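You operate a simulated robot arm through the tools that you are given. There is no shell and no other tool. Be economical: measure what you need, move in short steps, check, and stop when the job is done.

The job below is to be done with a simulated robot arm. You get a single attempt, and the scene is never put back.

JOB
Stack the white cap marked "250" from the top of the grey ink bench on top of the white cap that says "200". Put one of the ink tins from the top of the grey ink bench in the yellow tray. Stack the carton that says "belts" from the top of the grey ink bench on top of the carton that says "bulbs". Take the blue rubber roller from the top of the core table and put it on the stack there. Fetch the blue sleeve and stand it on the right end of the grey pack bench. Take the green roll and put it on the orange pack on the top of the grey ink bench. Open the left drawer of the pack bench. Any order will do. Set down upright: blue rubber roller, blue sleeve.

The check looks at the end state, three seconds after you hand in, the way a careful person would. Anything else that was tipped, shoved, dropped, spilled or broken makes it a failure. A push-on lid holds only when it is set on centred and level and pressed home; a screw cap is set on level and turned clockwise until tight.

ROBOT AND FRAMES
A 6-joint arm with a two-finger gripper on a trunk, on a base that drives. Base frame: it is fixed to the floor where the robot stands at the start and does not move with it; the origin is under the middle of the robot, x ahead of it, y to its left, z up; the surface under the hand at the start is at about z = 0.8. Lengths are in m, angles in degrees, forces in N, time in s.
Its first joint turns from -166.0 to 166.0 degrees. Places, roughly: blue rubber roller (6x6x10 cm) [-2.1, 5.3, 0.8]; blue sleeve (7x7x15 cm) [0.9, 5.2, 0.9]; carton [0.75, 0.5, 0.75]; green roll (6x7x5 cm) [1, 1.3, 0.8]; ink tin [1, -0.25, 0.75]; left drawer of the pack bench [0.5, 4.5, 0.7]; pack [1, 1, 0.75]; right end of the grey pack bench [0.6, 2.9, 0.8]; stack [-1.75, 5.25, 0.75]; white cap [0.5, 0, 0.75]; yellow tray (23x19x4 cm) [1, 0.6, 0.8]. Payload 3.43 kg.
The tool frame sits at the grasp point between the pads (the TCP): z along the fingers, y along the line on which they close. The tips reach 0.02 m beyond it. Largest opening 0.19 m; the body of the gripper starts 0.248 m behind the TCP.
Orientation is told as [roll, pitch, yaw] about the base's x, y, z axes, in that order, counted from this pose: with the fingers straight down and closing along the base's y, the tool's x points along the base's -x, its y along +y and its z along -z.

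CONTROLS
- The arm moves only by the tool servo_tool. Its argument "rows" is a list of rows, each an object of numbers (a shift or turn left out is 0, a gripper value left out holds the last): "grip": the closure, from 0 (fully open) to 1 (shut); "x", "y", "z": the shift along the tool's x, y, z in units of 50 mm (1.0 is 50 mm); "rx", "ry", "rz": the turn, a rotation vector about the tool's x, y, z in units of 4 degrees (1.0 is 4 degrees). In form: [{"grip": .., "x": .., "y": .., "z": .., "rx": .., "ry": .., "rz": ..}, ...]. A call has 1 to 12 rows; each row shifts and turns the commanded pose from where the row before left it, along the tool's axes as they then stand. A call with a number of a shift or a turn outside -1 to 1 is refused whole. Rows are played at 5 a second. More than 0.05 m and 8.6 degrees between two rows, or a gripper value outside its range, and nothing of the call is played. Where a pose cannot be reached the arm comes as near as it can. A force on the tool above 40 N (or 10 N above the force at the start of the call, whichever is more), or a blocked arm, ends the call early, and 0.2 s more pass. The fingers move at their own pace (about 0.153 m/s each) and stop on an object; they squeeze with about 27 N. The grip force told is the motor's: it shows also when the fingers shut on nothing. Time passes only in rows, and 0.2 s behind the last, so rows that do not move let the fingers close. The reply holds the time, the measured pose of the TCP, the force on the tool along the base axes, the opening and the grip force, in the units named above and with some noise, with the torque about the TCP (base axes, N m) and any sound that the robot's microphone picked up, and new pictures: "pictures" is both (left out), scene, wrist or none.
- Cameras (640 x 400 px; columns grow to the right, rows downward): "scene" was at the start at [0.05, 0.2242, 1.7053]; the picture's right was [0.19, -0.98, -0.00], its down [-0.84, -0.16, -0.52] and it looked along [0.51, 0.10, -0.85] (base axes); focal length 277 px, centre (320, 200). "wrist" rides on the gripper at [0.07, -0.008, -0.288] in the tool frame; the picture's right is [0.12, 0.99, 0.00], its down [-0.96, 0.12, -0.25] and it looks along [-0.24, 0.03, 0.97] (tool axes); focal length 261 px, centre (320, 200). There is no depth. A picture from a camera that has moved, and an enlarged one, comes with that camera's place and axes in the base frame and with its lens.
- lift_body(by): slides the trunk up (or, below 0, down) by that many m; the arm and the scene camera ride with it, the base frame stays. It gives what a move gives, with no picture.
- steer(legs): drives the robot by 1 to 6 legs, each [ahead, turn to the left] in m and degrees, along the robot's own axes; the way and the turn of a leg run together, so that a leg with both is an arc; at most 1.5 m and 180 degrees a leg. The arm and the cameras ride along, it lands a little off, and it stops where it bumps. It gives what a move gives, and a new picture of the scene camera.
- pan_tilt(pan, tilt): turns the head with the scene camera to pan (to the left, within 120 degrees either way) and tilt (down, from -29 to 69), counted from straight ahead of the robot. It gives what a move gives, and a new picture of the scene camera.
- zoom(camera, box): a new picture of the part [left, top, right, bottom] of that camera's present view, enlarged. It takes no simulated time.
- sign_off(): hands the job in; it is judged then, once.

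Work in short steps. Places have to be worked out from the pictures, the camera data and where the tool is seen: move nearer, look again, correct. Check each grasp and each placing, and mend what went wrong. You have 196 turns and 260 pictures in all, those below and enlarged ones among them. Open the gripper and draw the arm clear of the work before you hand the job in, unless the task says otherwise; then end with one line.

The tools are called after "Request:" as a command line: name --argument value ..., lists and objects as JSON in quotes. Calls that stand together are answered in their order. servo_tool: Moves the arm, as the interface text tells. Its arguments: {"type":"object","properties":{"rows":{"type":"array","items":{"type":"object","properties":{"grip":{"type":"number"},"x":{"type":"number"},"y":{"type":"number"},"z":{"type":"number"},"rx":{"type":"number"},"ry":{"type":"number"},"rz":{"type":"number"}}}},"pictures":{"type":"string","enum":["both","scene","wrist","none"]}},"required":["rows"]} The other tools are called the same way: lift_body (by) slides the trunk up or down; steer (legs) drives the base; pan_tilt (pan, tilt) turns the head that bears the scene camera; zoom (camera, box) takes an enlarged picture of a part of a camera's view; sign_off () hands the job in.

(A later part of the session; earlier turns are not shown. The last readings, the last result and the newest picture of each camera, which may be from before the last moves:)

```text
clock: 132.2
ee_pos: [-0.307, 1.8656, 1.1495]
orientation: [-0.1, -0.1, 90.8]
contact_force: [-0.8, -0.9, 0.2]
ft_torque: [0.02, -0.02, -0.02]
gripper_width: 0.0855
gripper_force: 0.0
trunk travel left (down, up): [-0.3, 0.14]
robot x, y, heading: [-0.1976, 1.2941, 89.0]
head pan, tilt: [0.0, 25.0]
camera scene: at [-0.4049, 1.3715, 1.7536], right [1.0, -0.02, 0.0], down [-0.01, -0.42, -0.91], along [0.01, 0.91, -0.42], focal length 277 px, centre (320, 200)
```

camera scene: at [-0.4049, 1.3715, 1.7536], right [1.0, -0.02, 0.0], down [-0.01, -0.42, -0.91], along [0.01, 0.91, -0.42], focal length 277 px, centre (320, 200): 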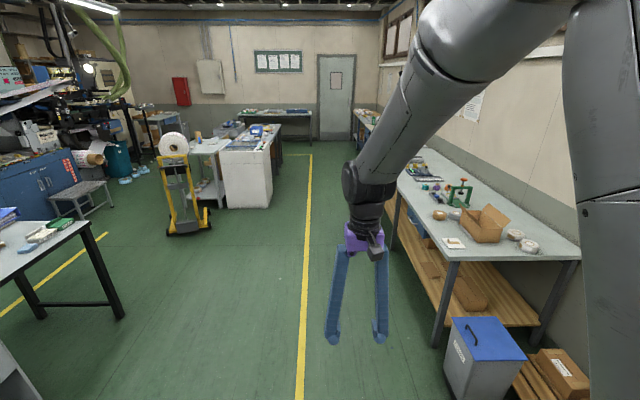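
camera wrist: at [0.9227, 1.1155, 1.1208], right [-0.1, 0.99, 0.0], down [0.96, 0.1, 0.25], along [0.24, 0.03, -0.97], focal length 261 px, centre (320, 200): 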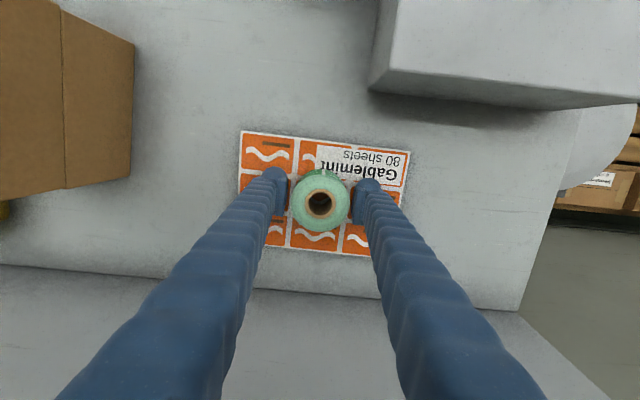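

The way ahead along the yellow line is clear (the bin's side is near x = 0.2). I drive ahead beside the pack bench and look.

Request:
steer --legs '[[1.3, 2], [0.9, 0]]'

Request:
pan_tilt --pan -70 --tilt 40

Request:
pan_tilt --pan -10 --tilt 35

```text
clock: 147.2
ee_pos: [-0.2625, 4.0705, 1.1488]
orientation: [0.0, 0.1, 90.5]
contact_force: [0.0, 0.1, -0.6]
ft_torque: [-0.02, 0.02, 0.0]
gripper_width: 0.0852
gripper_force: 0.0
trunk travel left (down, up): [-0.3, 0.14]
robot x, y, heading: [-0.1539, 3.502, 89.1]
head pan, tilt: [0.0, 25.0]
camera scene: at [-0.3627, 3.5774, 1.7537], right [1.0, -0.02, 0.0], down [-0.01, -0.42, -0.91], along [0.02, 0.91, -0.42], focal length 277 px, centre (320, 200)
```

scene: 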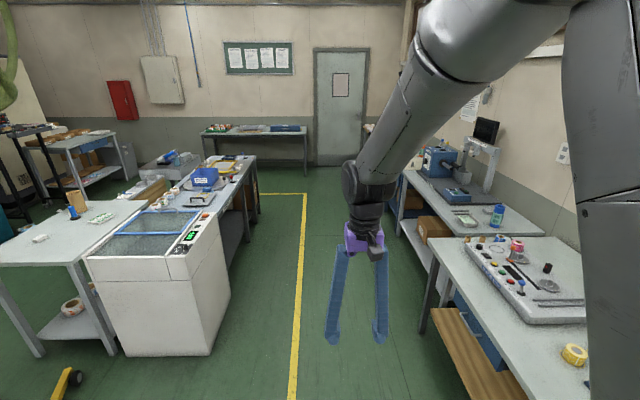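

```text
clock: 148.6
ee_pos: [-0.2622, 4.0706, 1.1495]
orientation: [0.0, 0.0, 90.5]
contact_force: [-0.7, 0.9, -0.3]
ft_torque: [0.0, 0.03, 0.03]
gripper_width: 0.0853
gripper_force: 0.2
trunk travel left (down, up): [-0.3, 0.14]
robot x, y, heading: [-0.1543, 3.4984, 88.8]
head pan, tilt: [-70.0, 40.0]
camera scene: at [-0.2842, 3.5124, 1.7305], right [0.32, -0.95, 0.0], down [-0.61, -0.21, -0.77], along [0.73, 0.25, -0.64], focal length 277 px, centre (320, 200)
```

scene: 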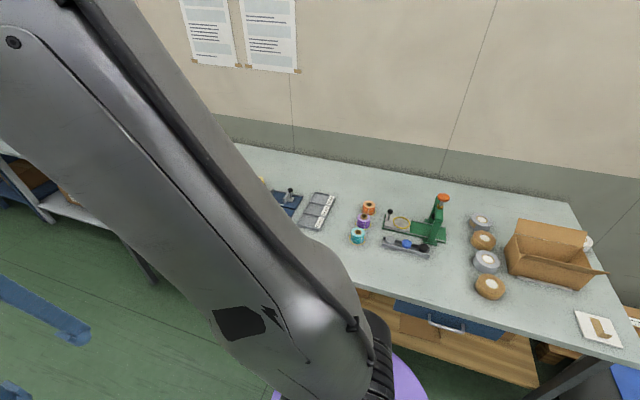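

```text
clock: 149.9
ee_pos: [-0.2617, 4.0704, 1.1502]
orientation: [0.0, 0.0, 90.5]
contact_force: [0.7, 0.3, -0.3]
ft_torque: [0.0, 0.0, -0.01]
gripper_width: 0.0857
gripper_force: 0.1
trunk travel left (down, up): [-0.3, 0.14]
robot x, y, heading: [-0.1597, 3.4973, 88.8]
head pan, tilt: [-10.0, 35.0]
camera scene: at [-0.3475, 3.5713, 1.738], right [0.98, -0.2, 0.0], down [-0.11, -0.56, -0.82], along [0.16, 0.8, -0.57], focal length 277 px, centre (320, 200)
```

scene: 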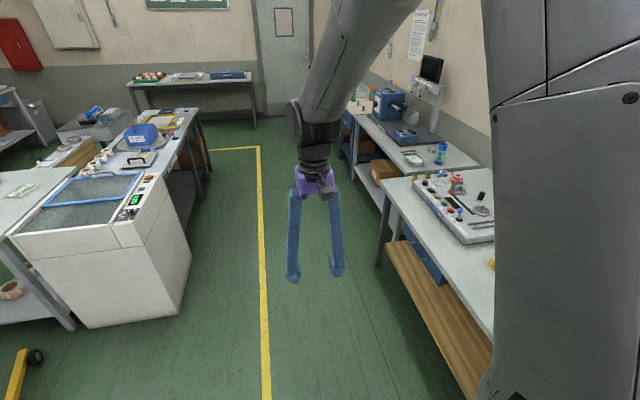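

The blue sleeve stands at about (0.87, 5.2) on the next table. First the left drawer: I drive on to y ≈ 4.5 and face the bench.

Request:
steer --legs '[[0, 7], [1.0, 0], [0, -48]]'

Request:
steer --legs '[[0, -48]]'

Request:
pan_tilt --pan 0 --tilt 50

```text
clock: 161.1
ee_pos: [0.0402, 5.0121, 1.148]
orientation: [0.0, 0.0, 48.8]
contact_force: [0.6, 0.0, 0.2]
ft_torque: [0.01, 0.05, -0.01]
gripper_width: 0.0859
gripper_force: 0.0
trunk travel left (down, up): [-0.3, 0.14]
robot x, y, heading: [-0.2976, 4.5474, 47.1]
head pan, tilt: [-10.0, 35.0]
camera scene: at [-0.3934, 4.7309, 1.738], right [0.61, -0.8, 0.0], down [-0.46, -0.35, -0.82], along [0.65, 0.5, -0.57], focal length 277 px, centre (320, 200)
```

scene: 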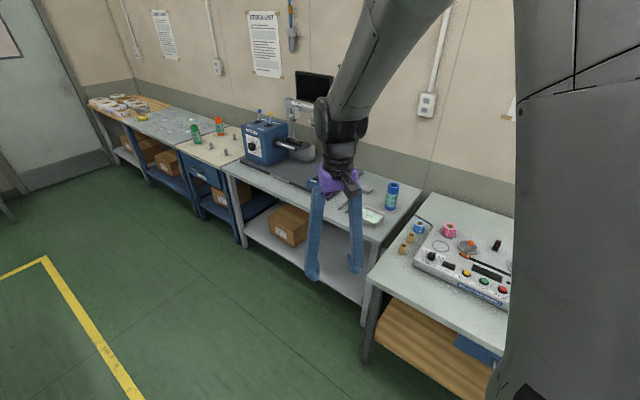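

```text
clock: 164.8
ee_pos: [0.272, 4.6046, 1.1502]
orientation: [-0.1, 0.0, 0.5]
contact_force: [0.1, 0.4, 0.3]
ft_torque: [0.0, 0.01, 0.01]
gripper_width: 0.0856
gripper_force: 0.0
trunk travel left (down, up): [-0.3, 0.14]
robot x, y, heading: [-0.2988, 4.5969, -0.6]
head pan, tilt: [-10.0, 35.0]
camera scene: at [-0.2259, 4.7932, 1.738], right [-0.19, -0.98, 0.0], down [-0.56, 0.11, -0.82], along [0.8, -0.15, -0.57], focal length 277 px, centre (320, 200)
```

scene: 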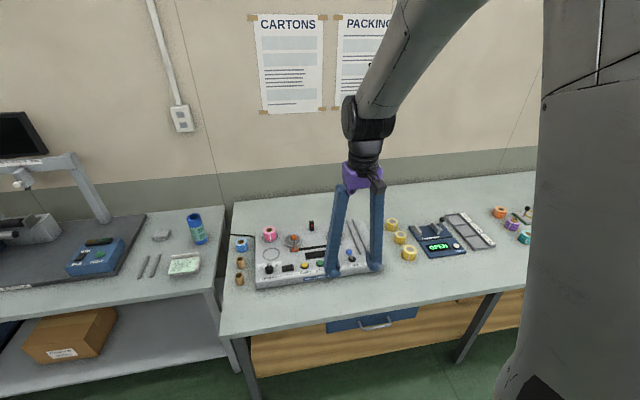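

```text
clock: 165.6
ee_pos: [0.2713, 4.6049, 1.1508]
orientation: [0.0, -0.1, 0.5]
contact_force: [-0.1, -1.1, -0.5]
ft_torque: [0.18, -0.02, 0.01]
gripper_width: 0.0856
gripper_force: 0.0
trunk travel left (down, up): [-0.3, 0.14]
robot x, y, heading: [-0.2978, 4.5992, -0.5]
head pan, tilt: [0.0, 50.0]
camera scene: at [-0.2363, 4.8073, 1.7165], right [-0.01, -1.0, 0.0], down [-0.77, 0.01, -0.64], along [0.64, -0.01, -0.77], focal length 277 px, centre (320, 200)
```

scene: 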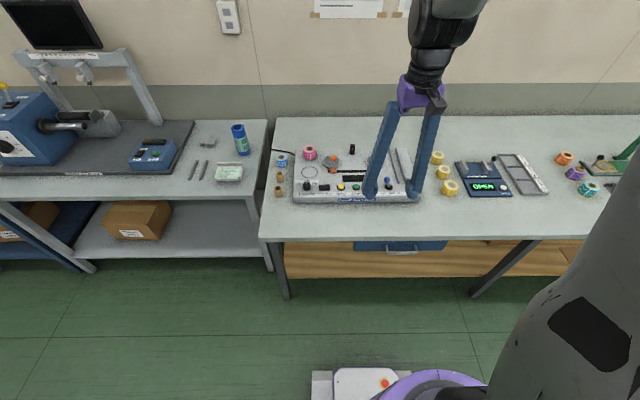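

The left drawer with its bar handle is below the bench edge. I enlarge it.

Request:
zoom --camera "scene" --box '[330, 210, 490, 290]'

Request:
zoom --camera "scene" --box '[170, 110, 290, 200]'

```text
4.00 times, centred on (410, 250) of scene
camera zoom: at [-0.2363, 4.8073, 1.7165], right [-0.01, -1.0, 0.0], down [-0.77, 0.01, -0.64], along [0.64, -0.01, -0.77], focal length 1107 px, centre (-40, 0)
```

zoom: 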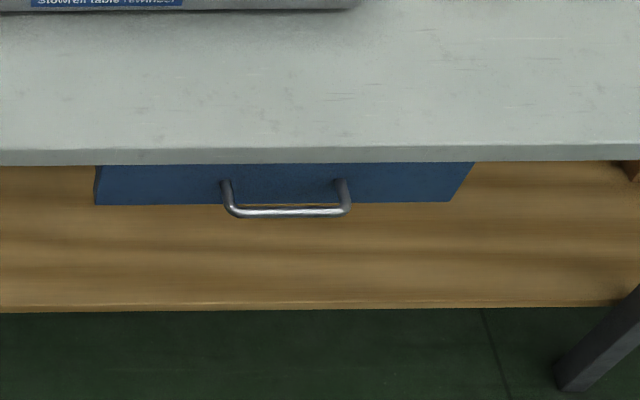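

```text
4.44 times, centred on (230, 155) of scene
camera zoom: at [-0.2363, 4.8073, 1.7165], right [-0.01, -1.0, 0.0], down [-0.77, 0.01, -0.64], along [0.64, -0.01, -0.77], focal length 1230 px, centre (720, 400)
```

zoom: 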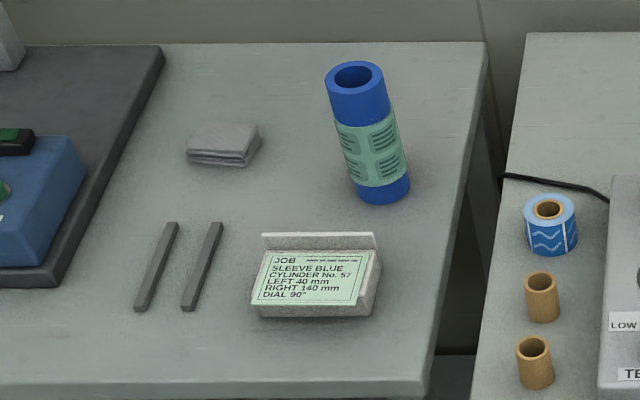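

The handle bar is at about (0.33, 4.46, 0.70), sticking out 3 cm. I'll grip it with the tool pitched 45° and fingers closing in the vertical plane. First I back up 15 cm and turn the tool.

Request:
steer --legs '[[-0.15, 0]]'

Request:
servo_tool --rows '[{"y": -0.8, "ry": -0.95}, {"y": -0.8, "ry": -0.95}, {"y": -0.8, "ry": -0.95}, {"y": -0.4, "ry": -0.95}, {"ry": -0.95}, {"ry": -0.95}, {"ry": -0.95}, {"ry": -0.95}, {"ry": -0.95}, {"ry": -0.95}, {"ry": -0.95}, {"ry": -0.8}]' --pictures "none"

Request:
servo_tool --rows '[{"rz": 1}, {"rz": 1}, {"rz": 1}, {"rz": 1}, {"rz": 1}, {"rz": 1}, {"rz": 1}, {"rz": 1}, {"rz": 1}, {"rz": 1}, {"rz": 1}, {"rz": 1}]' --pictures "none"

Request:
servo_tool --rows '[{"rz": 1}, {"rz": 1}, {"rz": 1}, {"rz": 1}, {"rz": 1}, {"rz": 1}, {"rz": 1}, {"rz": 1}, {"rz": 1}, {"rz": 1}, {"rz": 0.5}, {}]' --pictures "both"

```text
clock: 167.2
ee_pos: [0.119, 4.6047, 1.1516]
orientation: [-0.1, 0.0, 0.3]
contact_force: [-0.2, -0.6, -0.2]
ft_torque: [0.01, -0.08, -0.01]
gripper_width: 0.0853
gripper_force: 0.1
trunk travel left (down, up): [-0.3, 0.14]
robot x, y, heading: [-0.4526, 4.5991, -0.7]
head pan, tilt: [0.0, 50.0]
camera scene: at [-0.3906, 4.8103, 1.7164], right [-0.01, -1.0, 0.0], down [-0.77, 0.01, -0.64], along [0.64, -0.01, -0.77], focal length 277 px, centre (320, 200)
```

scene: 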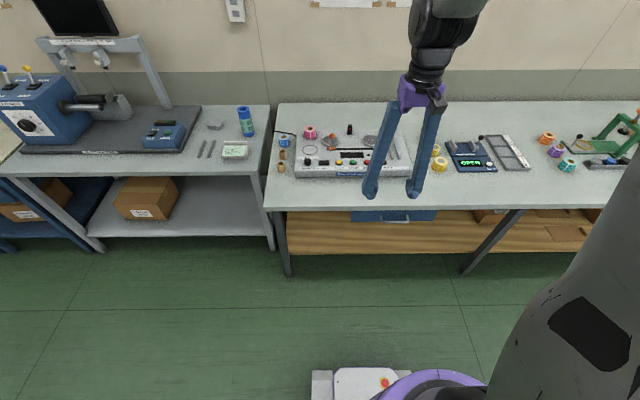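

```text
clock: 169.8
ee_pos: [0.1474, 4.4749, 1.1654]
orientation: [2.9, -36.3, 0.0]
contact_force: [0.1, -0.2, -0.5]
ft_torque: [0.03, -0.01, 0.03]
gripper_width: 0.0855
gripper_force: 0.0
out of reach, approached as far as the arm can: row 7, 8, 9, 10, 11, 12
trunk travel left (down, up): [-0.3, 0.14]
robot x, y, heading: [-0.4529, 4.6031, -0.4]
head pan, tilt: [0.0, 50.0]
```

```text
clock: 172.4
ee_pos: [0.1486, 4.4745, 1.1659]
orientation: [30.4, -21.7, -53.0]
contact_force: [0.7, 0.4, 0.1]
ft_torque: [-0.02, -0.01, -0.03]
gripper_width: 0.0856
gripper_force: 0.0
trunk travel left (down, up): [-0.3, 0.14]
robot x, y, heading: [-0.4498, 4.5988, -0.9]
head pan, tilt: [0.0, 50.0]
```

```text
clock: 175.0
ee_pos: [0.1487, 4.475, 1.1661]
orientation: [36.5, 2.2, -88.4]
contact_force: [1.1, -0.4, 0.2]
ft_torque: [0.0, -0.02, 0.0]
gripper_width: 0.0856
gripper_force: 0.1
trunk travel left (down, up): [-0.3, 0.14]
robot x, y, heading: [-0.4501, 4.6027, -1.0]
head pan, tilt: [0.0, 50.0]
camera scene: at [-0.3896, 4.8103, 1.7163], right [-0.01, -1.0, 0.0], down [-0.77, 0.01, -0.64], along [0.64, -0.01, -0.77], focal length 277 px, centre (320, 200)
camera wrist: at [-0.0318, 4.5309, 1.3945], right [0.8, 0.12, 0.59], down [-0.03, -0.97, 0.23], along [0.61, -0.2, -0.77], focal length 261 px, centre (320, 200)
```

scene: 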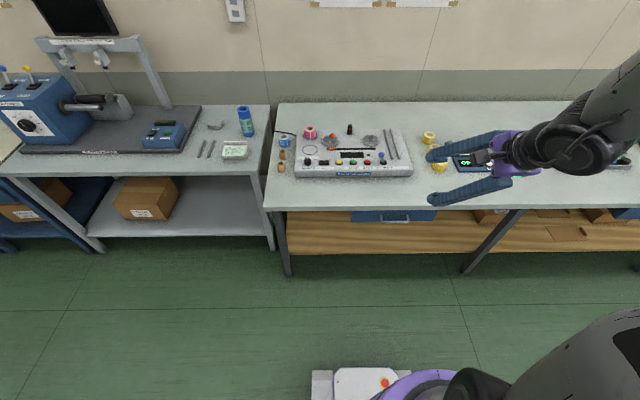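
wrist: 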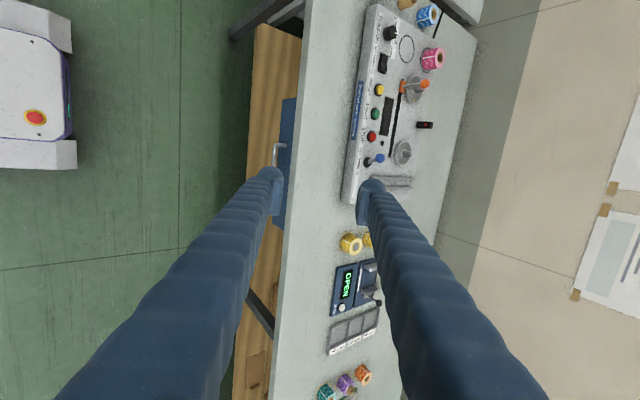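

The tilt stops at 37° here. Lowering the trunk should allow a flatter approach, so I lower it by 0.25 m and try for more tilt.

Request:
lift_body --by -0.25

Request:
servo_tool --rows '[{"rx": -0.9}, {"rx": -0.9}, {"rx": -0.9}, {}]' --pictures "none"

```text
clock: 177.6
ee_pos: [0.148, 4.4764, 0.9151]
orientation: [36.6, 2.3, -88.3]
contact_force: [-0.8, -0.5, 0.2]
ft_torque: [0.01, -0.01, 0.01]
gripper_width: 0.0855
gripper_force: 0.0
trunk travel left (down, up): [-0.05, 0.39]
robot x, y, heading: [-0.4537, 4.5991, -0.8]
head pan, tilt: [0.0, 50.0]
```

```text
clock: 178.6
ee_pos: [0.2023, 4.4463, 0.9432]
orientation: [47.1, 2.5, -88.2]
contact_force: [-0.8, -0.2, 0.4]
ft_torque: [0.04, -0.03, 0.03]
gripper_width: 0.0856
gripper_force: 0.1
out of reach, approached as far as the arm can: row 1, 2, 3
trunk travel left (down, up): [-0.05, 0.39]
robot x, y, heading: [-0.4528, 4.6007, -1.0]
head pan, tilt: [0.0, 50.0]
```

Tilt is 47° now. I move toward the pre-grasp point in front of the handle.

Request:
servo_tool --rows '[{"z": 0.7, "y": -0.45}, {"z": 0.7, "y": -0.45}, {"z": 0.7, "y": -0.45}, {"z": 0.5, "y": -0.4}, {}]' --pictures "both"

```text
clock: 179.8
ee_pos: [0.246, 4.4501, 0.7948]
orientation: [47.3, 2.3, -88.3]
contact_force: [0.2, -0.5, -0.2]
ft_torque: [0.04, 0.01, 0.04]
gripper_width: 0.0854
gripper_force: 0.1
out of reach, approached as far as the arm can: row 1
trunk travel left (down, up): [-0.05, 0.39]
robot x, y, heading: [-0.4506, 4.6, -1.1]
head pan, tilt: [0.0, 50.0]
camera scene: at [-0.3888, 4.8101, 1.4664], right [-0.01, -1.0, 0.0], down [-0.77, 0.01, -0.64], along [0.64, -0.01, -0.77], focal length 277 px, centre (320, 200)
camera wrist: at [0.0259, 4.5064, 0.9857], right [0.67, 0.11, 0.73], down [-0.08, -0.97, 0.21], along [0.74, -0.2, -0.65], focal length 261 px, centre (320, 200)
```

scene: 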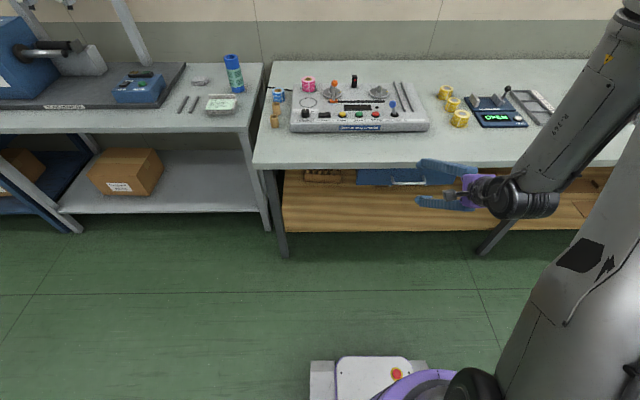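
wrist: 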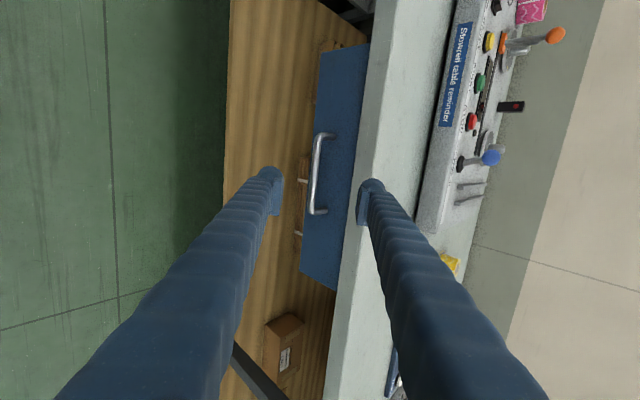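

The handle is dead ahead at (0.329, 4.462, 0.705). I narrow the fingers to 35 mm and advance onto the bar.

Request:
servo_tool --rows '[{"grip": 0.81, "y": -0.17, "x": 0.1}, {"z": 0.7}, {"z": 0.7}, {"z": 0.4}, {}]' --pictures "wrist"

Request:
zoom --camera "wrist" --box '[240, 120, 400, 240]'

```text
clock: 181.0
ee_pos: [0.307, 4.4584, 0.7274]
orientation: [47.2, 2.3, -88.2]
contact_force: [0.4, -0.4, 0.0]
ft_torque: [-0.02, -0.02, 0.04]
gripper_width: 0.0362
gripper_force: 0.2
trunk travel left (down, up): [-0.05, 0.39]
robot x, y, heading: [-0.4509, 4.5976, -0.9]
head pan, tilt: [0.0, 50.0]
camera wrist: at [0.0864, 4.5151, 0.9188], right [0.67, 0.11, 0.73], down [-0.08, -0.97, 0.21], along [0.74, -0.2, -0.65], focal length 261 px, centre (320, 200)
```

wrist: 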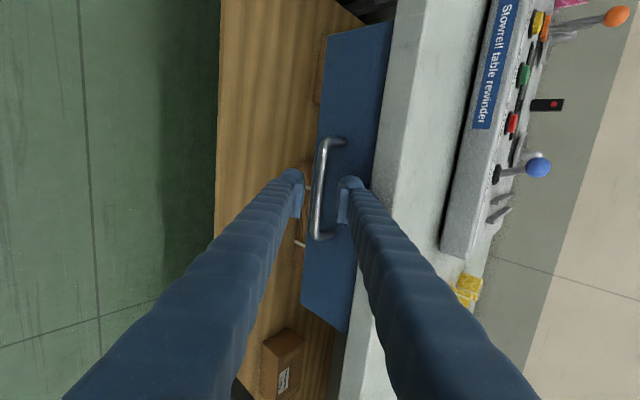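

```text
3.33 times, centred on (320, 180) of wrist
camera zoom: at [0.0864, 4.5151, 0.9188], right [0.67, 0.11, 0.73], down [-0.08, -0.97, 0.21], along [0.74, -0.2, -0.65], focal length 869 px, centre (320, 267)
```

zoom: 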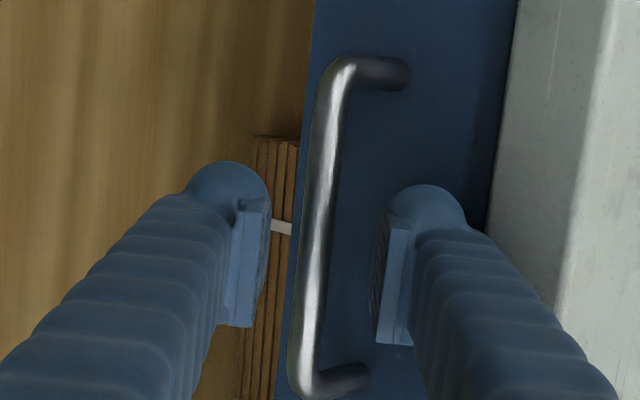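

The bar lies between the fingers. I advance 18 mm more and close.

Request:
servo_tool --rows '[{"z": 0.2}, {"z": 0.18}, {}, {"grip": 1.0}, {}, {}]' --pictures "wrist"

```text
clock: 182.4
ee_pos: [0.3193, 4.4612, 0.712]
orientation: [47.1, 2.3, -88.3]
contact_force: [0.8, -0.7, -18.8]
ft_torque: [-1.14, -0.04, 0.96]
gripper_width: 0.0082
gripper_force: 41.9
trunk travel left (down, up): [-0.05, 0.39]
robot x, y, heading: [-0.452, 4.5994, -0.8]
head pan, tilt: [0.0, 50.0]
camera wrist: at [0.101, 4.517, 0.9044], right [0.67, 0.11, 0.73], down [-0.07, -0.97, 0.21], along [0.74, -0.2, -0.65], focal length 261 px, centre (320, 200)
```

wrist: 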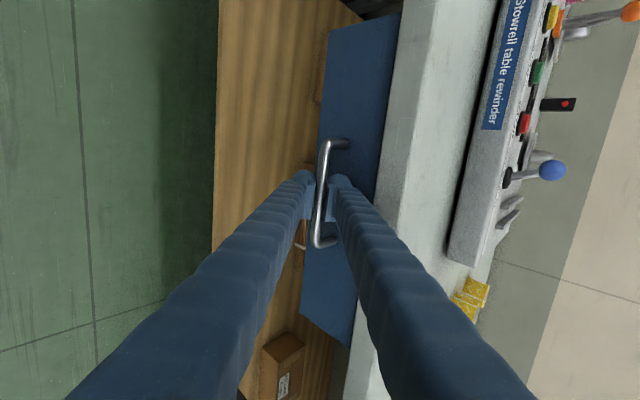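

The bar is held (8 mm). I pull straight back in steps.

Request:
servo_tool --rows '[{"z": -0.29, "y": -0.27}, {"z": -0.29, "y": -0.27}, {"z": -0.29, "y": -0.27}, {}]' --pictures "none"

```text
clock: 183.4
ee_pos: [0.2598, 4.4614, 0.7129]
orientation: [47.2, 2.2, -88.3]
contact_force: [0.7, 16.3, -16.9]
ft_torque: [-0.63, 0.0, 1.32]
gripper_width: 0.0079
gripper_force: 41.9
trunk travel left (down, up): [-0.05, 0.39]
robot x, y, heading: [-0.4496, 4.5963, -0.9]
head pan, tilt: [0.0, 50.0]
```

It follows. For the rest I drive the base back 0.16 m, holding the handle.

Request:
steer --legs '[[-0.16, 0]]'

```text
clock: 185.1
ee_pos: [0.0998, 4.4615, 0.7131]
orientation: [47.1, 2.3, -88.4]
contact_force: [-1.4, -5.5, -15.1]
ft_torque: [-1.35, -0.01, 0.68]
gripper_width: 0.0079
gripper_force: 42.1
trunk travel left (down, up): [-0.05, 0.39]
robot x, y, heading: [-0.609, 4.601, -0.4]
head pan, tilt: [0.0, 50.0]
camera scene: at [-0.5485, 4.8121, 1.4663], right [-0.01, -1.0, 0.0], down [-0.77, 0.01, -0.64], along [0.64, -0.01, -0.77], focal length 277 px, centre (320, 200)
```

scene: 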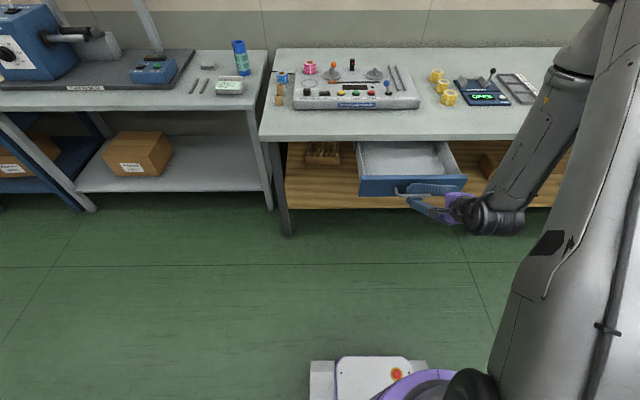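

The drawer is open 0.22 m. I pull a few centimetres further, gently, to be sure.

Request:
servo_tool --rows '[{"z": -0.2, "y": -0.18}, {"z": -0.2, "y": -0.18}, {"z": -0.2, "y": -0.18}, {"z": -0.2, "y": -0.18}, {}]' --pictures "none"

```text
clock: 186.3
ee_pos: [0.0712, 4.4535, 0.7103]
orientation: [47.2, 2.4, -88.1]
contact_force: [-0.6, 33.3, 12.2]
ft_torque: [-1.06, 0.0, 0.91]
gripper_width: 0.0073
gripper_force: 41.1
out of reach, approached as far as the arm can: row 3, 4
trunk travel left (down, up): [-0.05, 0.39]
robot x, y, heading: [-0.6106, 4.6034, -0.6]
head pan, tilt: [0.0, 50.0]
```

The drawer is open by 0.25 m. I open the fingers to 45 mm and slide off the bar by raising the trunk.

Request:
servo_tool --rows '[{"grip": 0.77}, {}, {}]' --pictures "none"

Request:
zoom --camera "wrist" --box '[240, 120, 400, 240]'

```text
clock: 187.1
ee_pos: [0.0716, 4.4504, 0.7104]
orientation: [47.1, 2.3, -88.3]
contact_force: [0.1, 0.5, -0.6]
ft_torque: [0.01, -0.02, -0.04]
gripper_width: 0.0436
gripper_force: 0.0
trunk travel left (down, up): [-0.05, 0.39]
robot x, y, heading: [-0.6125, 4.6077, -0.6]
head pan, tilt: [0.0, 50.0]
```

```text
3.33 times, centred on (320, 180) of wrist
camera zoom: at [-0.1482, 4.5065, 0.9016], right [0.67, 0.11, 0.73], down [-0.08, -0.97, 0.21], along [0.74, -0.2, -0.65], focal length 869 px, centre (320, 267)
```

zoom: 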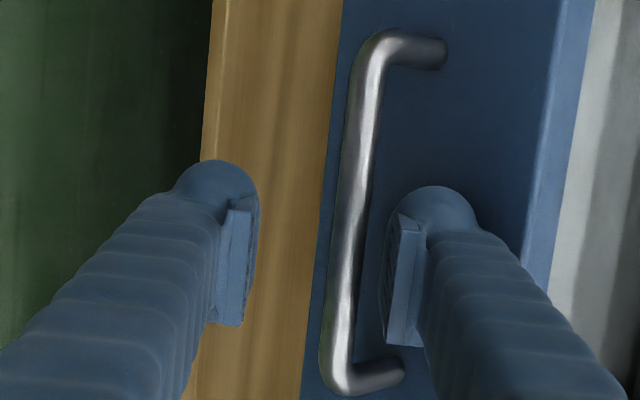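

The bar is free with room on the lower side; I raise the trunk.

Request:
lift_body --by 0.1

Request:
zoom --camera "wrist" --box '[160, 100, 480, 300]'

```text
clock: 188.4
ee_pos: [0.0708, 4.4507, 0.8099]
orientation: [47.3, 2.3, -88.3]
contact_force: [-0.1, -0.3, 0.5]
ft_torque: [0.0, 0.0, -0.02]
gripper_width: 0.0434
gripper_force: 0.0
trunk travel left (down, up): [-0.15, 0.29]
robot x, y, heading: [-0.6094, 4.6007, -0.9]
head pan, tilt: [0.0, 50.0]
```

```text
2.00 times, centred on (320, 200) of wrist
camera zoom: at [-0.1481, 4.5065, 1.0013], right [0.67, 0.11, 0.73], down [-0.07, -0.97, 0.21], along [0.74, -0.2, -0.65], focal length 521 px, centre (320, 200)
```

zoom: 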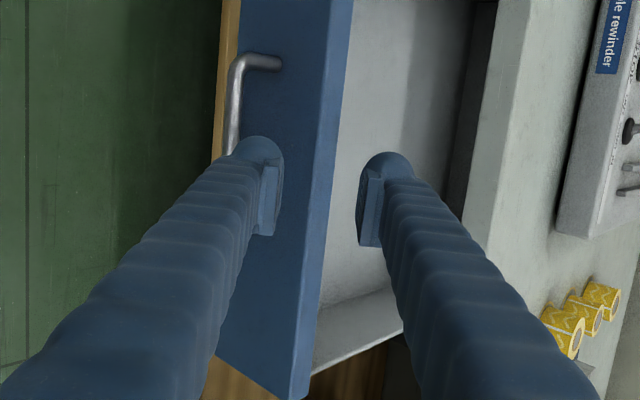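

Clear of the handle. I raise the trunk back and restore the tool to pointing down.

Request:
lift_body --by 0.15

Request:
servo_tool --rows '[{"rx": 1, "z": -0.3}, {"rx": 1, "z": -0.3}, {"rx": 1}, {"rx": 1}, {"rx": 1}, {"rx": 1}, {"rx": 1}, {"rx": 1}, {"rx": 1}, {"rx": 1}, {"rx": 1}, {"rx": 0.8}]' --pictures "none"

Request:
servo_tool --rows '[{"rz": -1}, {"rz": -1}, {"rz": -1}, {"rz": -1}, {"rz": -1}, {"rz": -1}, {"rz": -1}, {"rz": -1}, {"rz": -1}, {"rz": -1}, {"rz": -1}, {"rz": -1}]' --pictures "none"

Request:
servo_tool --rows '[{"rz": -1}, {"rz": -1}, {"rz": -1}, {"rz": -1}, {"rz": -1}, {"rz": -1}, {"rz": -1}, {"rz": -1}, {"rz": -1}, {"rz": -1}, {}]' --pictures "none"

```text
clock: 190.2
ee_pos: [0.0702, 4.4515, 0.9592]
orientation: [47.3, 2.4, -88.3]
contact_force: [0.9, -0.3, -0.5]
ft_torque: [0.04, -0.01, 0.01]
gripper_width: 0.0438
gripper_force: 0.0
trunk travel left (down, up): [-0.3, 0.14]
robot x, y, heading: [-0.6144, 4.5988, -0.4]
head pan, tilt: [0.0, 50.0]
```

```text
clock: 192.8
ee_pos: [0.057, 4.4824, 0.9819]
orientation: [13.4, 6.4, -86.9]
contact_force: [-0.3, 0.3, 0.5]
ft_torque: [0.01, 0.03, -0.02]
gripper_width: 0.0436
gripper_force: 0.0
out of reach, approached as far as the arm can: row 7, 8, 9, 10, 11, 12
trunk travel left (down, up): [-0.3, 0.14]
robot x, y, heading: [-0.6119, 4.6002, -0.6]
head pan, tilt: [0.0, 50.0]
```

```text
clock: 195.4
ee_pos: [0.0563, 4.4835, 0.9821]
orientation: [13.8, -5.5, -40.2]
contact_force: [0.0, -0.2, 0.6]
ft_torque: [0.02, 0.0, 0.0]
gripper_width: 0.0436
gripper_force: 0.0
trunk travel left (down, up): [-0.3, 0.14]
robot x, y, heading: [-0.6093, 4.6005, -0.7]
head pan, tilt: [0.0, 50.0]
```

```text
clock: 197.8
ee_pos: [0.0556, 4.4828, 0.9824]
orientation: [7.0, -13.0, -0.3]
contact_force: [0.6, 0.6, 0.0]
ft_torque: [0.01, 0.0, 0.0]
gripper_width: 0.0436
gripper_force: 0.1
trunk travel left (down, up): [-0.3, 0.14]
robot x, y, heading: [-0.61, 4.6033, -0.6]
head pan, tilt: [0.0, 50.0]
```

The tool is still 13° off vertical; I finish levelling it while rising.

Request:
servo_tool --rows '[{"z": -0.9}, {"z": -0.9}, {"z": -0.9}, {"ry": 0.82, "rx": 0.44}, {"ry": 0.82, "rx": 0.44}, {"ry": 0.82, "rx": 0.44}, {"ry": 0.82, "rx": 0.44}, {}]' --pictures "scene"

```text
clock: 199.6
ee_pos: [0.0251, 4.4668, 1.1108]
orientation: [-0.3, 0.2, 0.5]
contact_force: [-0.4, 0.4, -0.1]
ft_torque: [0.02, -0.07, -0.02]
gripper_width: 0.0435
gripper_force: 0.0
trunk travel left (down, up): [-0.3, 0.14]
robot x, y, heading: [-0.6153, 4.5998, -0.8]
head pan, tilt: [0.0, 50.0]
camera scene: at [-0.5496, 4.8125, 1.7163], right [-0.01, -1.0, 0.0], down [-0.77, 0.01, -0.64], along [0.64, -0.01, -0.77], focal length 277 px, centre (320, 200)
```

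scene: 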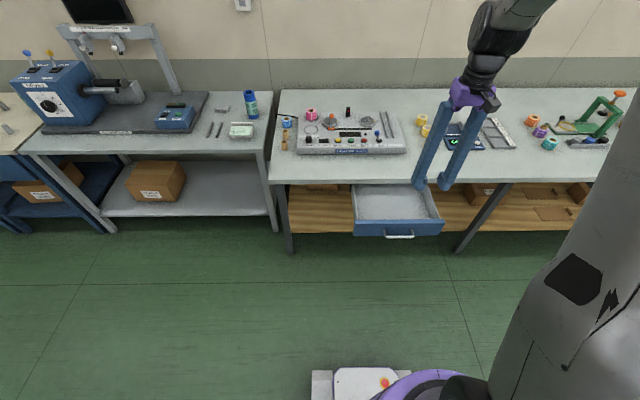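

The drawer stands open. The sleeve is at (0.85, 5.18), table top 0.80. I drive diagonally to y ≈ 5.1 and face the table.

Request:
steer --legs '[[0, 61], [0.58, 0]]'

Request:
steer --legs '[[0, -60], [0.22, 0]]'

```text
clock: 208.1
ee_pos: [0.0966, 5.6128, 1.1103]
orientation: [-0.1, 0.1, 62.3]
contact_force: [0.3, 0.8, -0.1]
ft_torque: [-0.1, 0.04, 0.01]
gripper_width: 0.0437
gripper_force: 0.1
trunk travel left (down, up): [-0.3, 0.14]
robot x, y, heading: [-0.2907, 5.091, 60.6]
head pan, tilt: [0.0, 50.0]
camera scene: at [-0.4407, 5.2507, 1.7163], right [0.87, -0.49, 0.0], down [-0.38, -0.67, -0.64], along [0.31, 0.56, -0.77], focal length 277 px, centre (320, 200)
```

scene: 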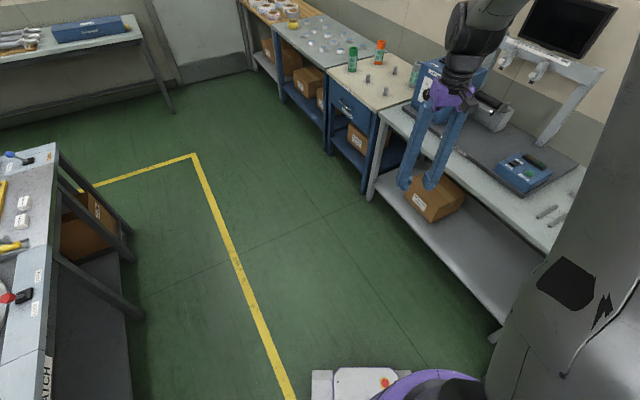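

```text
clock: 214.2
ee_pos: [0.5645, 5.0018, 1.113]
orientation: [0.0, -0.1, 0.3]
contact_force: [-0.9, -2.3, -0.4]
ft_torque: [0.48, -0.17, 0.02]
gripper_width: 0.0437
gripper_force: 0.0
trunk travel left (down, up): [-0.3, 0.14]
robot x, y, heading: [-0.0706, 5.1522, -0.5]
head pan, tilt: [0.0, 50.0]
camera scene: at [-0.0098, 5.3629, 1.7169], right [-0.01, -1.0, 0.0], down [-0.77, 0.01, -0.64], along [0.64, -0.01, -0.77], focal length 277 px, centre (320, 200)
```

scene: 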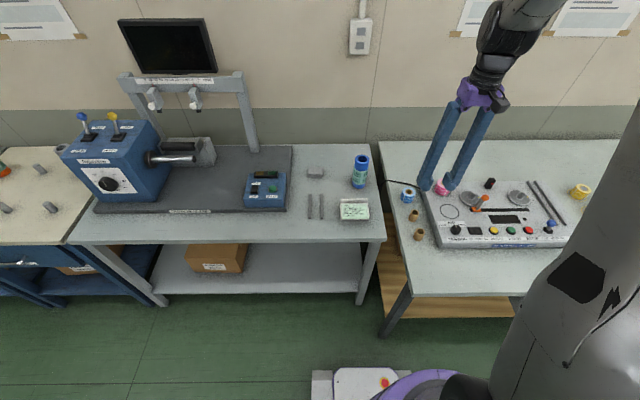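

I move above the sleeve with the fingers at 11 cm.

Request:
servo_tool --rows '[{"x": -0.77, "y": 0.51, "grip": 0.4}, {"x": -0.77, "y": 0.51}, {"x": -0.77, "y": 0.51}, {"x": -0.77, "y": 0.51}, {"x": -0.77, "y": 0.51}, {"x": -0.77, "y": 0.51}, {"x": -0.77, "y": 0.51}, {}]' --pictures "wrist"

```text
clock: 216.0
ee_pos: [0.8353, 5.1857, 1.1141]
orientation: [-0.1, 0.1, 0.4]
contact_force: [0.6, 0.1, 0.7]
ft_torque: [-0.02, -0.02, -0.03]
gripper_width: 0.1141
gripper_force: 0.1
trunk travel left (down, up): [-0.3, 0.14]
robot x, y, heading: [-0.0731, 5.1504, -0.7]
head pan, tilt: [0.0, 50.0]
camera wrist: at [0.7634, 5.1763, 1.4012], right [-0.13, 0.99, 0.0], down [0.96, 0.12, 0.25], along [0.25, 0.03, -0.97], focal length 261 px, centre (320, 200)
```

wrist: 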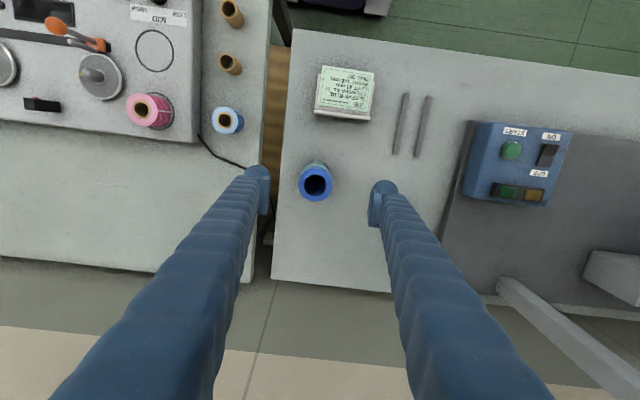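

Sleeve is at (0.85, 5.183). I centre, descend and grip.

Request:
servo_tool --rows '[{"x": -0.3, "y": -0.05}, {"z": 0.8}, {"z": 0.9}, {"z": 0.9}, {"z": 0.9}, {"z": 0.8}, {}, {"grip": 0.9}, {}, {}, {}]' --pictures "both"

```text
clock: 218.4
ee_pos: [0.8502, 5.1824, 0.8974]
orientation: [-0.1, -0.1, 0.4]
contact_force: [1.2, -3.3, 9.1]
ft_torque: [0.01, -0.19, -0.08]
gripper_width: 0.0643
gripper_force: 26.5
trunk travel left (down, up): [-0.3, 0.14]
robot x, y, heading: [-0.0703, 5.1557, -0.8]
head pan, tilt: [0.0, 50.0]
camera scene: at [-0.008, 5.3663, 1.7164], right [-0.01, -1.0, 0.0], down [-0.77, 0.01, -0.64], along [0.64, -0.01, -0.77], focal length 277 px, centre (320, 200)
camera wrist: at [0.7779, 5.1738, 1.1852], right [-0.13, 0.99, 0.0], down [0.96, 0.12, 0.25], along [0.25, 0.03, -0.97], focal length 261 px, centre (320, 200)
```

scene: 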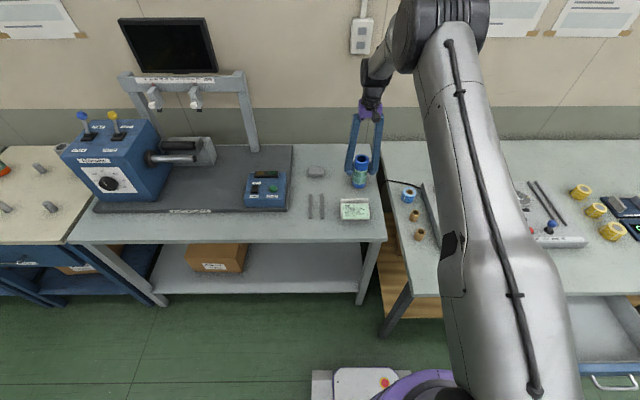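
wrist: 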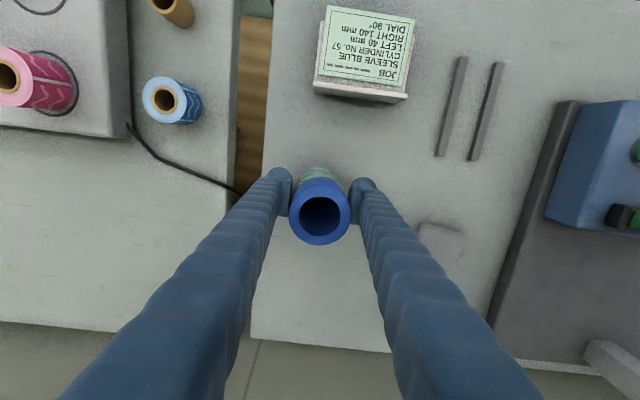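

The sleeve is held (64 mm), its bottom 97 mm below the TCP. I lift it high and retract.

Request:
servo_tool --rows '[{"z": -0.5}, {"z": -0.9}, {"z": -1}, {"z": -1}, {"z": -1}, {"z": -1}, {"x": 0.95}, {"x": 0.95}, {"x": 0.95}, {"x": 0.95}, {"x": 0.95}, {"x": 0.95}]' --pictures "none"

Request:
steer --legs '[[-0.38, 0], [0, -55]]'

Request:
steer --legs '[[0, -36]]'

```text
clock: 221.0
ee_pos: [0.5641, 5.183, 1.1656]
orientation: [-0.1, 0.0, 0.4]
contact_force: [-0.5, -0.9, -4.0]
ft_torque: [-0.01, -0.09, -0.01]
gripper_width: 0.0645
gripper_force: 26.7
trunk travel left (down, up): [-0.3, 0.14]
robot x, y, heading: [-0.0716, 5.1597, -0.7]
head pan, tilt: [0.0, 50.0]
```

```text
clock: 227.9
ee_pos: [-0.0744, 4.6478, 1.1639]
orientation: [-0.2, 0.0, -55.7]
contact_force: [-0.1, -0.3, -5.0]
ft_torque: [0.01, 0.03, -0.01]
gripper_width: 0.0642
gripper_force: 27.5
trunk travel left (down, up): [-0.3, 0.14]
robot x, y, heading: [-0.4008, 5.1925, -56.6]
head pan, tilt: [0.0, 50.0]
camera scene: at [-0.1908, 5.2612, 1.7163], right [-0.83, -0.55, 0.0], down [-0.42, 0.64, -0.64], along [0.35, -0.54, -0.77], focal length 277 px, centre (320, 200)
```

scene: 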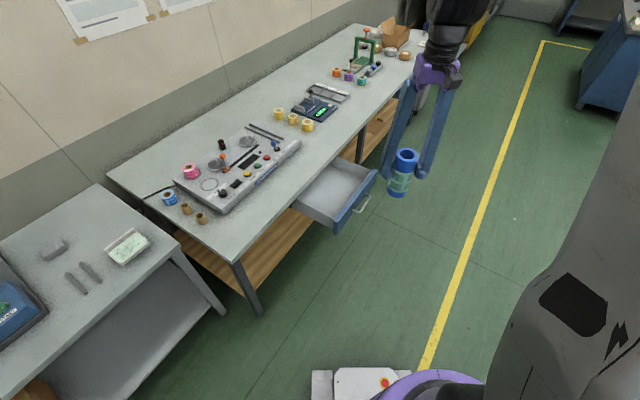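

```text
clock: 230.8
ee_pos: [-0.4598, 4.5593, 1.1638]
orientation: [0.0, 0.0, -92.0]
contact_force: [-0.4, -0.4, -4.1]
ft_torque: [0.11, -0.04, 0.0]
gripper_width: 0.0645
gripper_force: 27.1
trunk travel left (down, up): [-0.3, 0.14]
robot x, y, heading: [-0.355, 5.1924, -92.4]
head pan, tilt: [0.0, 50.0]
camera scene: at [-0.1485, 5.1242, 1.7163], right [-1.0, 0.04, 0.0], down [0.03, 0.77, -0.64], along [-0.03, -0.64, -0.77], focal length 277 px, centre (320, 200)
```

scene: 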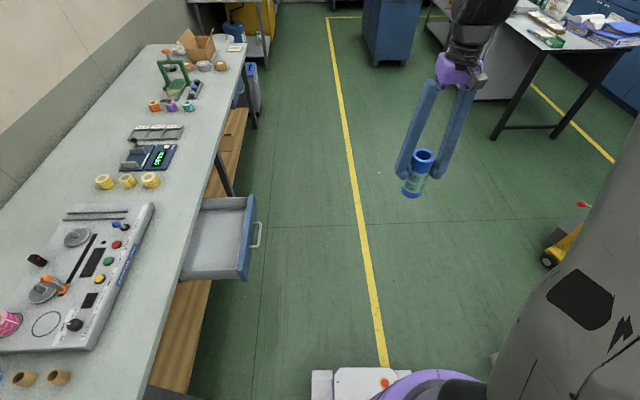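

The aisle is clear. I drive back toward the right end of the pack bench.

Request:
steer --legs '[[1.15, 1], [1.1, 0]]'

Request:
steer --legs '[[0, 60]]'

Request:
steer --legs '[[0, 30]]'

```text
clock: 245.9
ee_pos: [-0.5022, 2.3203, 1.1652]
orientation: [-0.1, 0.1, -91.0]
contact_force: [-0.4, 0.6, -4.9]
ft_torque: [0.03, 0.02, -0.01]
gripper_width: 0.0643
gripper_force: 27.0
trunk travel left (down, up): [-0.3, 0.14]
robot x, y, heading: [-0.4128, 2.9555, -91.3]
head pan, tilt: [0.0, 50.0]
camera scene: at [-0.2005, 2.8911, 1.7162], right [-1.0, 0.03, 0.0], down [0.02, 0.77, -0.64], along [-0.02, -0.64, -0.77], focal length 277 px, centre (320, 200)
```

scene: 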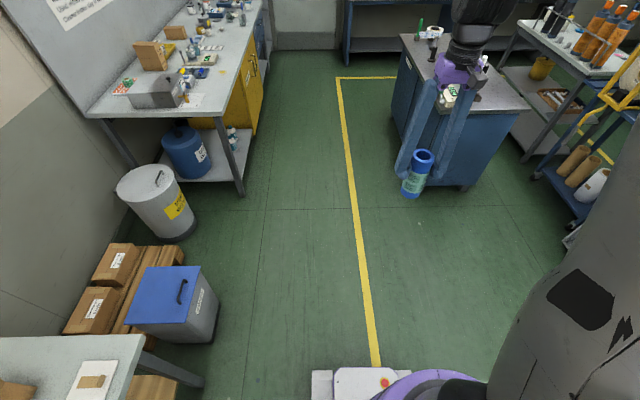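

```text
clock: 250.3
ee_pos: [0.0865, 2.5494, 1.1648]
orientation: [-0.1, 0.1, -32.0]
contact_force: [-0.1, 0.4, -5.2]
ft_torque: [0.03, 0.0, 0.01]
gripper_width: 0.0641
gripper_force: 26.9
trunk travel left (down, up): [-0.3, 0.14]
robot x, y, heading: [-0.4435, 2.8976, -32.6]
head pan, tilt: [0.0, 50.0]
camera scene: at [-0.2794, 3.046, 1.7163], right [-0.54, -0.84, 0.0], down [-0.65, 0.41, -0.64], along [0.54, -0.35, -0.77], focal length 277 px, centre (320, 200)
```

scene: 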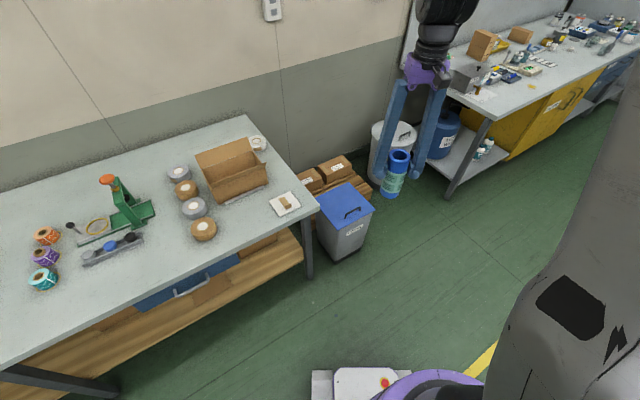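

```text
clock: 252.9
ee_pos: [0.193, 2.8625, 1.1662]
orientation: [-0.2, 0.1, -2.0]
contact_force: [1.4, 0.3, -4.5]
ft_torque: [0.02, 0.02, 0.03]
gripper_width: 0.064
gripper_force: 26.9
trunk travel left (down, up): [-0.3, 0.14]
robot x, y, heading: [-0.4433, 2.8628, -2.9]
head pan, tilt: [0.0, 50.0]
camera scene: at [-0.3724, 3.073, 1.7162], right [-0.05, -1.0, 0.0], down [-0.77, 0.04, -0.64], along [0.64, -0.03, -0.77], focal length 277 px, centre (320, 200)
```

scene: 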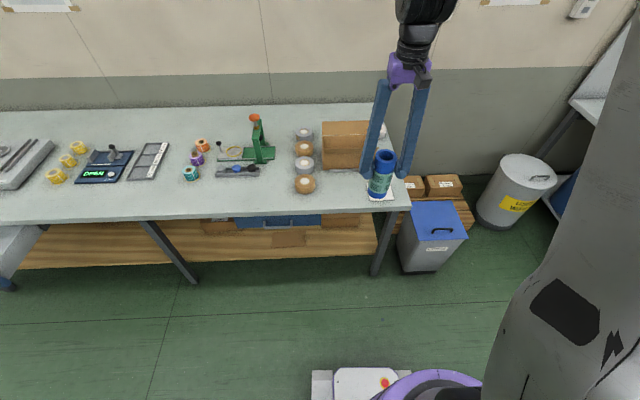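

The free spot on the right end is around (0.45, 2.92), between the tape rolls, the open box and the card. I drive up and move the sleeve there at height.

Request:
steer --legs '[[0.28, 0]]'

Request:
servo_tool --rows '[{"y": 0.6}, {"y": 0.5}, {"x": 0.3}, {}]' --pictures "both"

```text
clock: 255.3
ee_pos: [0.4744, 2.8473, 1.1657]
orientation: [-0.2, 0.0, -2.1]
contact_force: [-0.2, 1.2, -3.5]
ft_torque: [-0.01, 0.05, -0.02]
gripper_width: 0.064
gripper_force: 27.3
trunk travel left (down, up): [-0.3, 0.14]
robot x, y, heading: [-0.1637, 2.8502, -2.7]
head pan, tilt: [0.0, 50.0]
camera scene: at [-0.0893, 3.0593, 1.7162], right [-0.05, -1.0, 0.0], down [-0.77, 0.04, -0.64], along [0.64, -0.03, -0.77], focal length 277 px, centre (320, 200)
```

scene: 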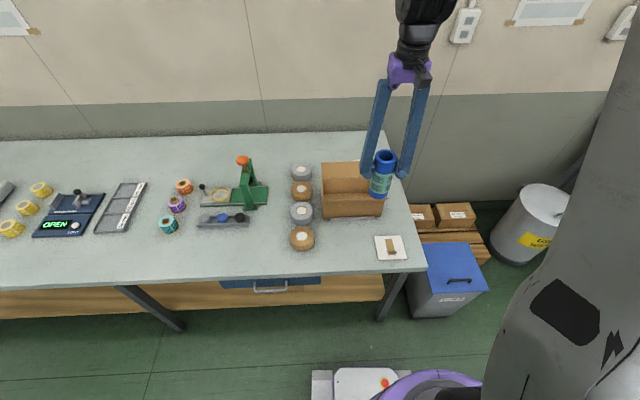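

```text
clock: 256.4
ee_pos: [0.4608, 2.9031, 1.1669]
orientation: [-0.1, 0.1, -2.1]
contact_force: [0.6, 0.1, -4.1]
ft_torque: [0.01, 0.1, -0.03]
gripper_width: 0.0639
gripper_force: 27.4
trunk travel left (down, up): [-0.3, 0.14]
robot x, y, heading: [-0.1592, 2.8539, -2.9]
head pan, tilt: [0.0, 50.0]
camera scene: at [-0.0895, 3.0592, 1.7162], right [-0.05, -1.0, 0.0], down [-0.77, 0.04, -0.64], along [0.64, -0.03, -0.77], focal length 277 px, centre (320, 200)
camera wrist: at [0.3902, 2.8967, 1.4541], right [-0.08, 1.0, 0.0], down [0.97, 0.08, 0.25], along [0.24, 0.02, -0.97], focal length 261 px, centre (320, 200)
```

scene: 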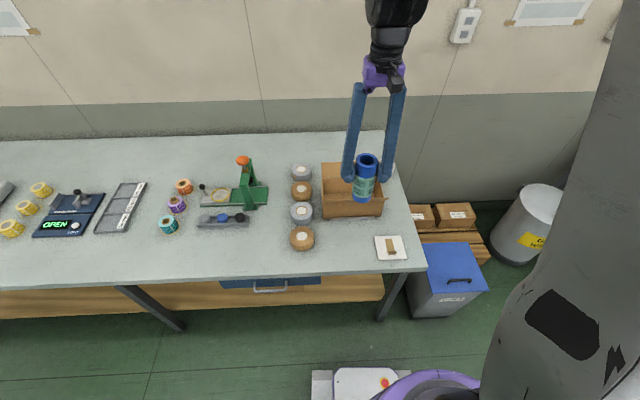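
wrist: 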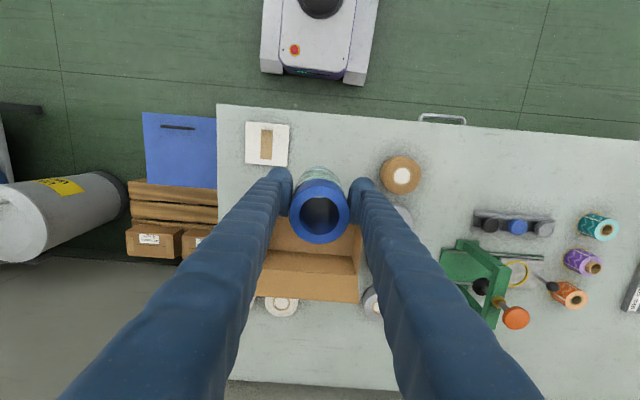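

The gap between the card and tape roll is centred at y ≈ 2.93, clear of the box (front at x ≈ 0.58). I shift and lower.

Request:
servo_tool --rows '[{"y": 0.5, "x": 0.1}, {"z": 0.9}, {"z": 0.9}, {"z": 0.9}, {"z": 0.9}, {"z": 0.9}, {}]' --pictures "wrist"

Request:
zoom --camera "scene" --box '[270, 120, 450, 280]'

```text
clock: 257.9
ee_pos: [0.4563, 2.9268, 0.9432]
orientation: [-0.2, 0.0, -2.1]
contact_force: [0.8, 0.2, -4.7]
ft_torque: [-0.02, -0.02, 0.02]
gripper_width: 0.0643
gripper_force: 27.1
trunk travel left (down, up): [-0.3, 0.14]
robot x, y, heading: [-0.1585, 2.8516, -2.6]
head pan, tilt: [0.0, 50.0]
camera wrist: at [0.3847, 2.9217, 1.2309], right [-0.08, 1.0, 0.0], down [0.97, 0.08, 0.25], along [0.25, 0.02, -0.97], focal length 261 px, centre (320, 200)
```

wrist: 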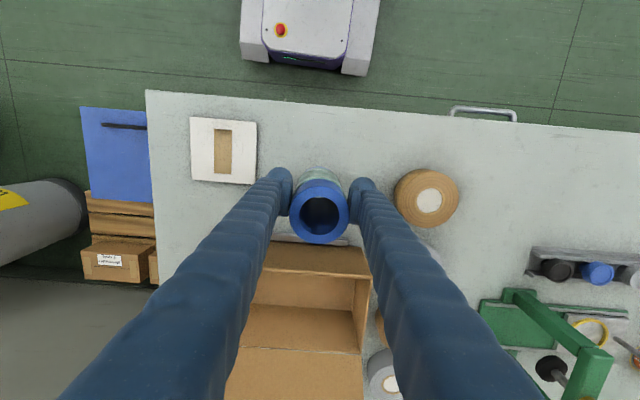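

```text
2.50 times, centred on (360, 200) of scene
camera zoom: at [-0.091, 3.0596, 1.7163], right [-0.05, -1.0, 0.0], down [-0.77, 0.04, -0.64], along [0.64, -0.03, -0.77], focal length 692 px, centre (220, 200)
```

zoom: 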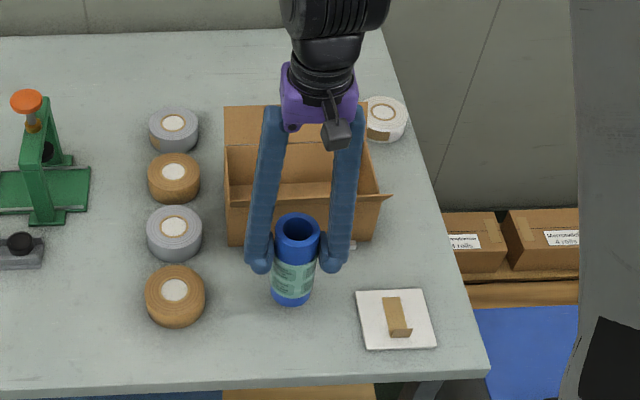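

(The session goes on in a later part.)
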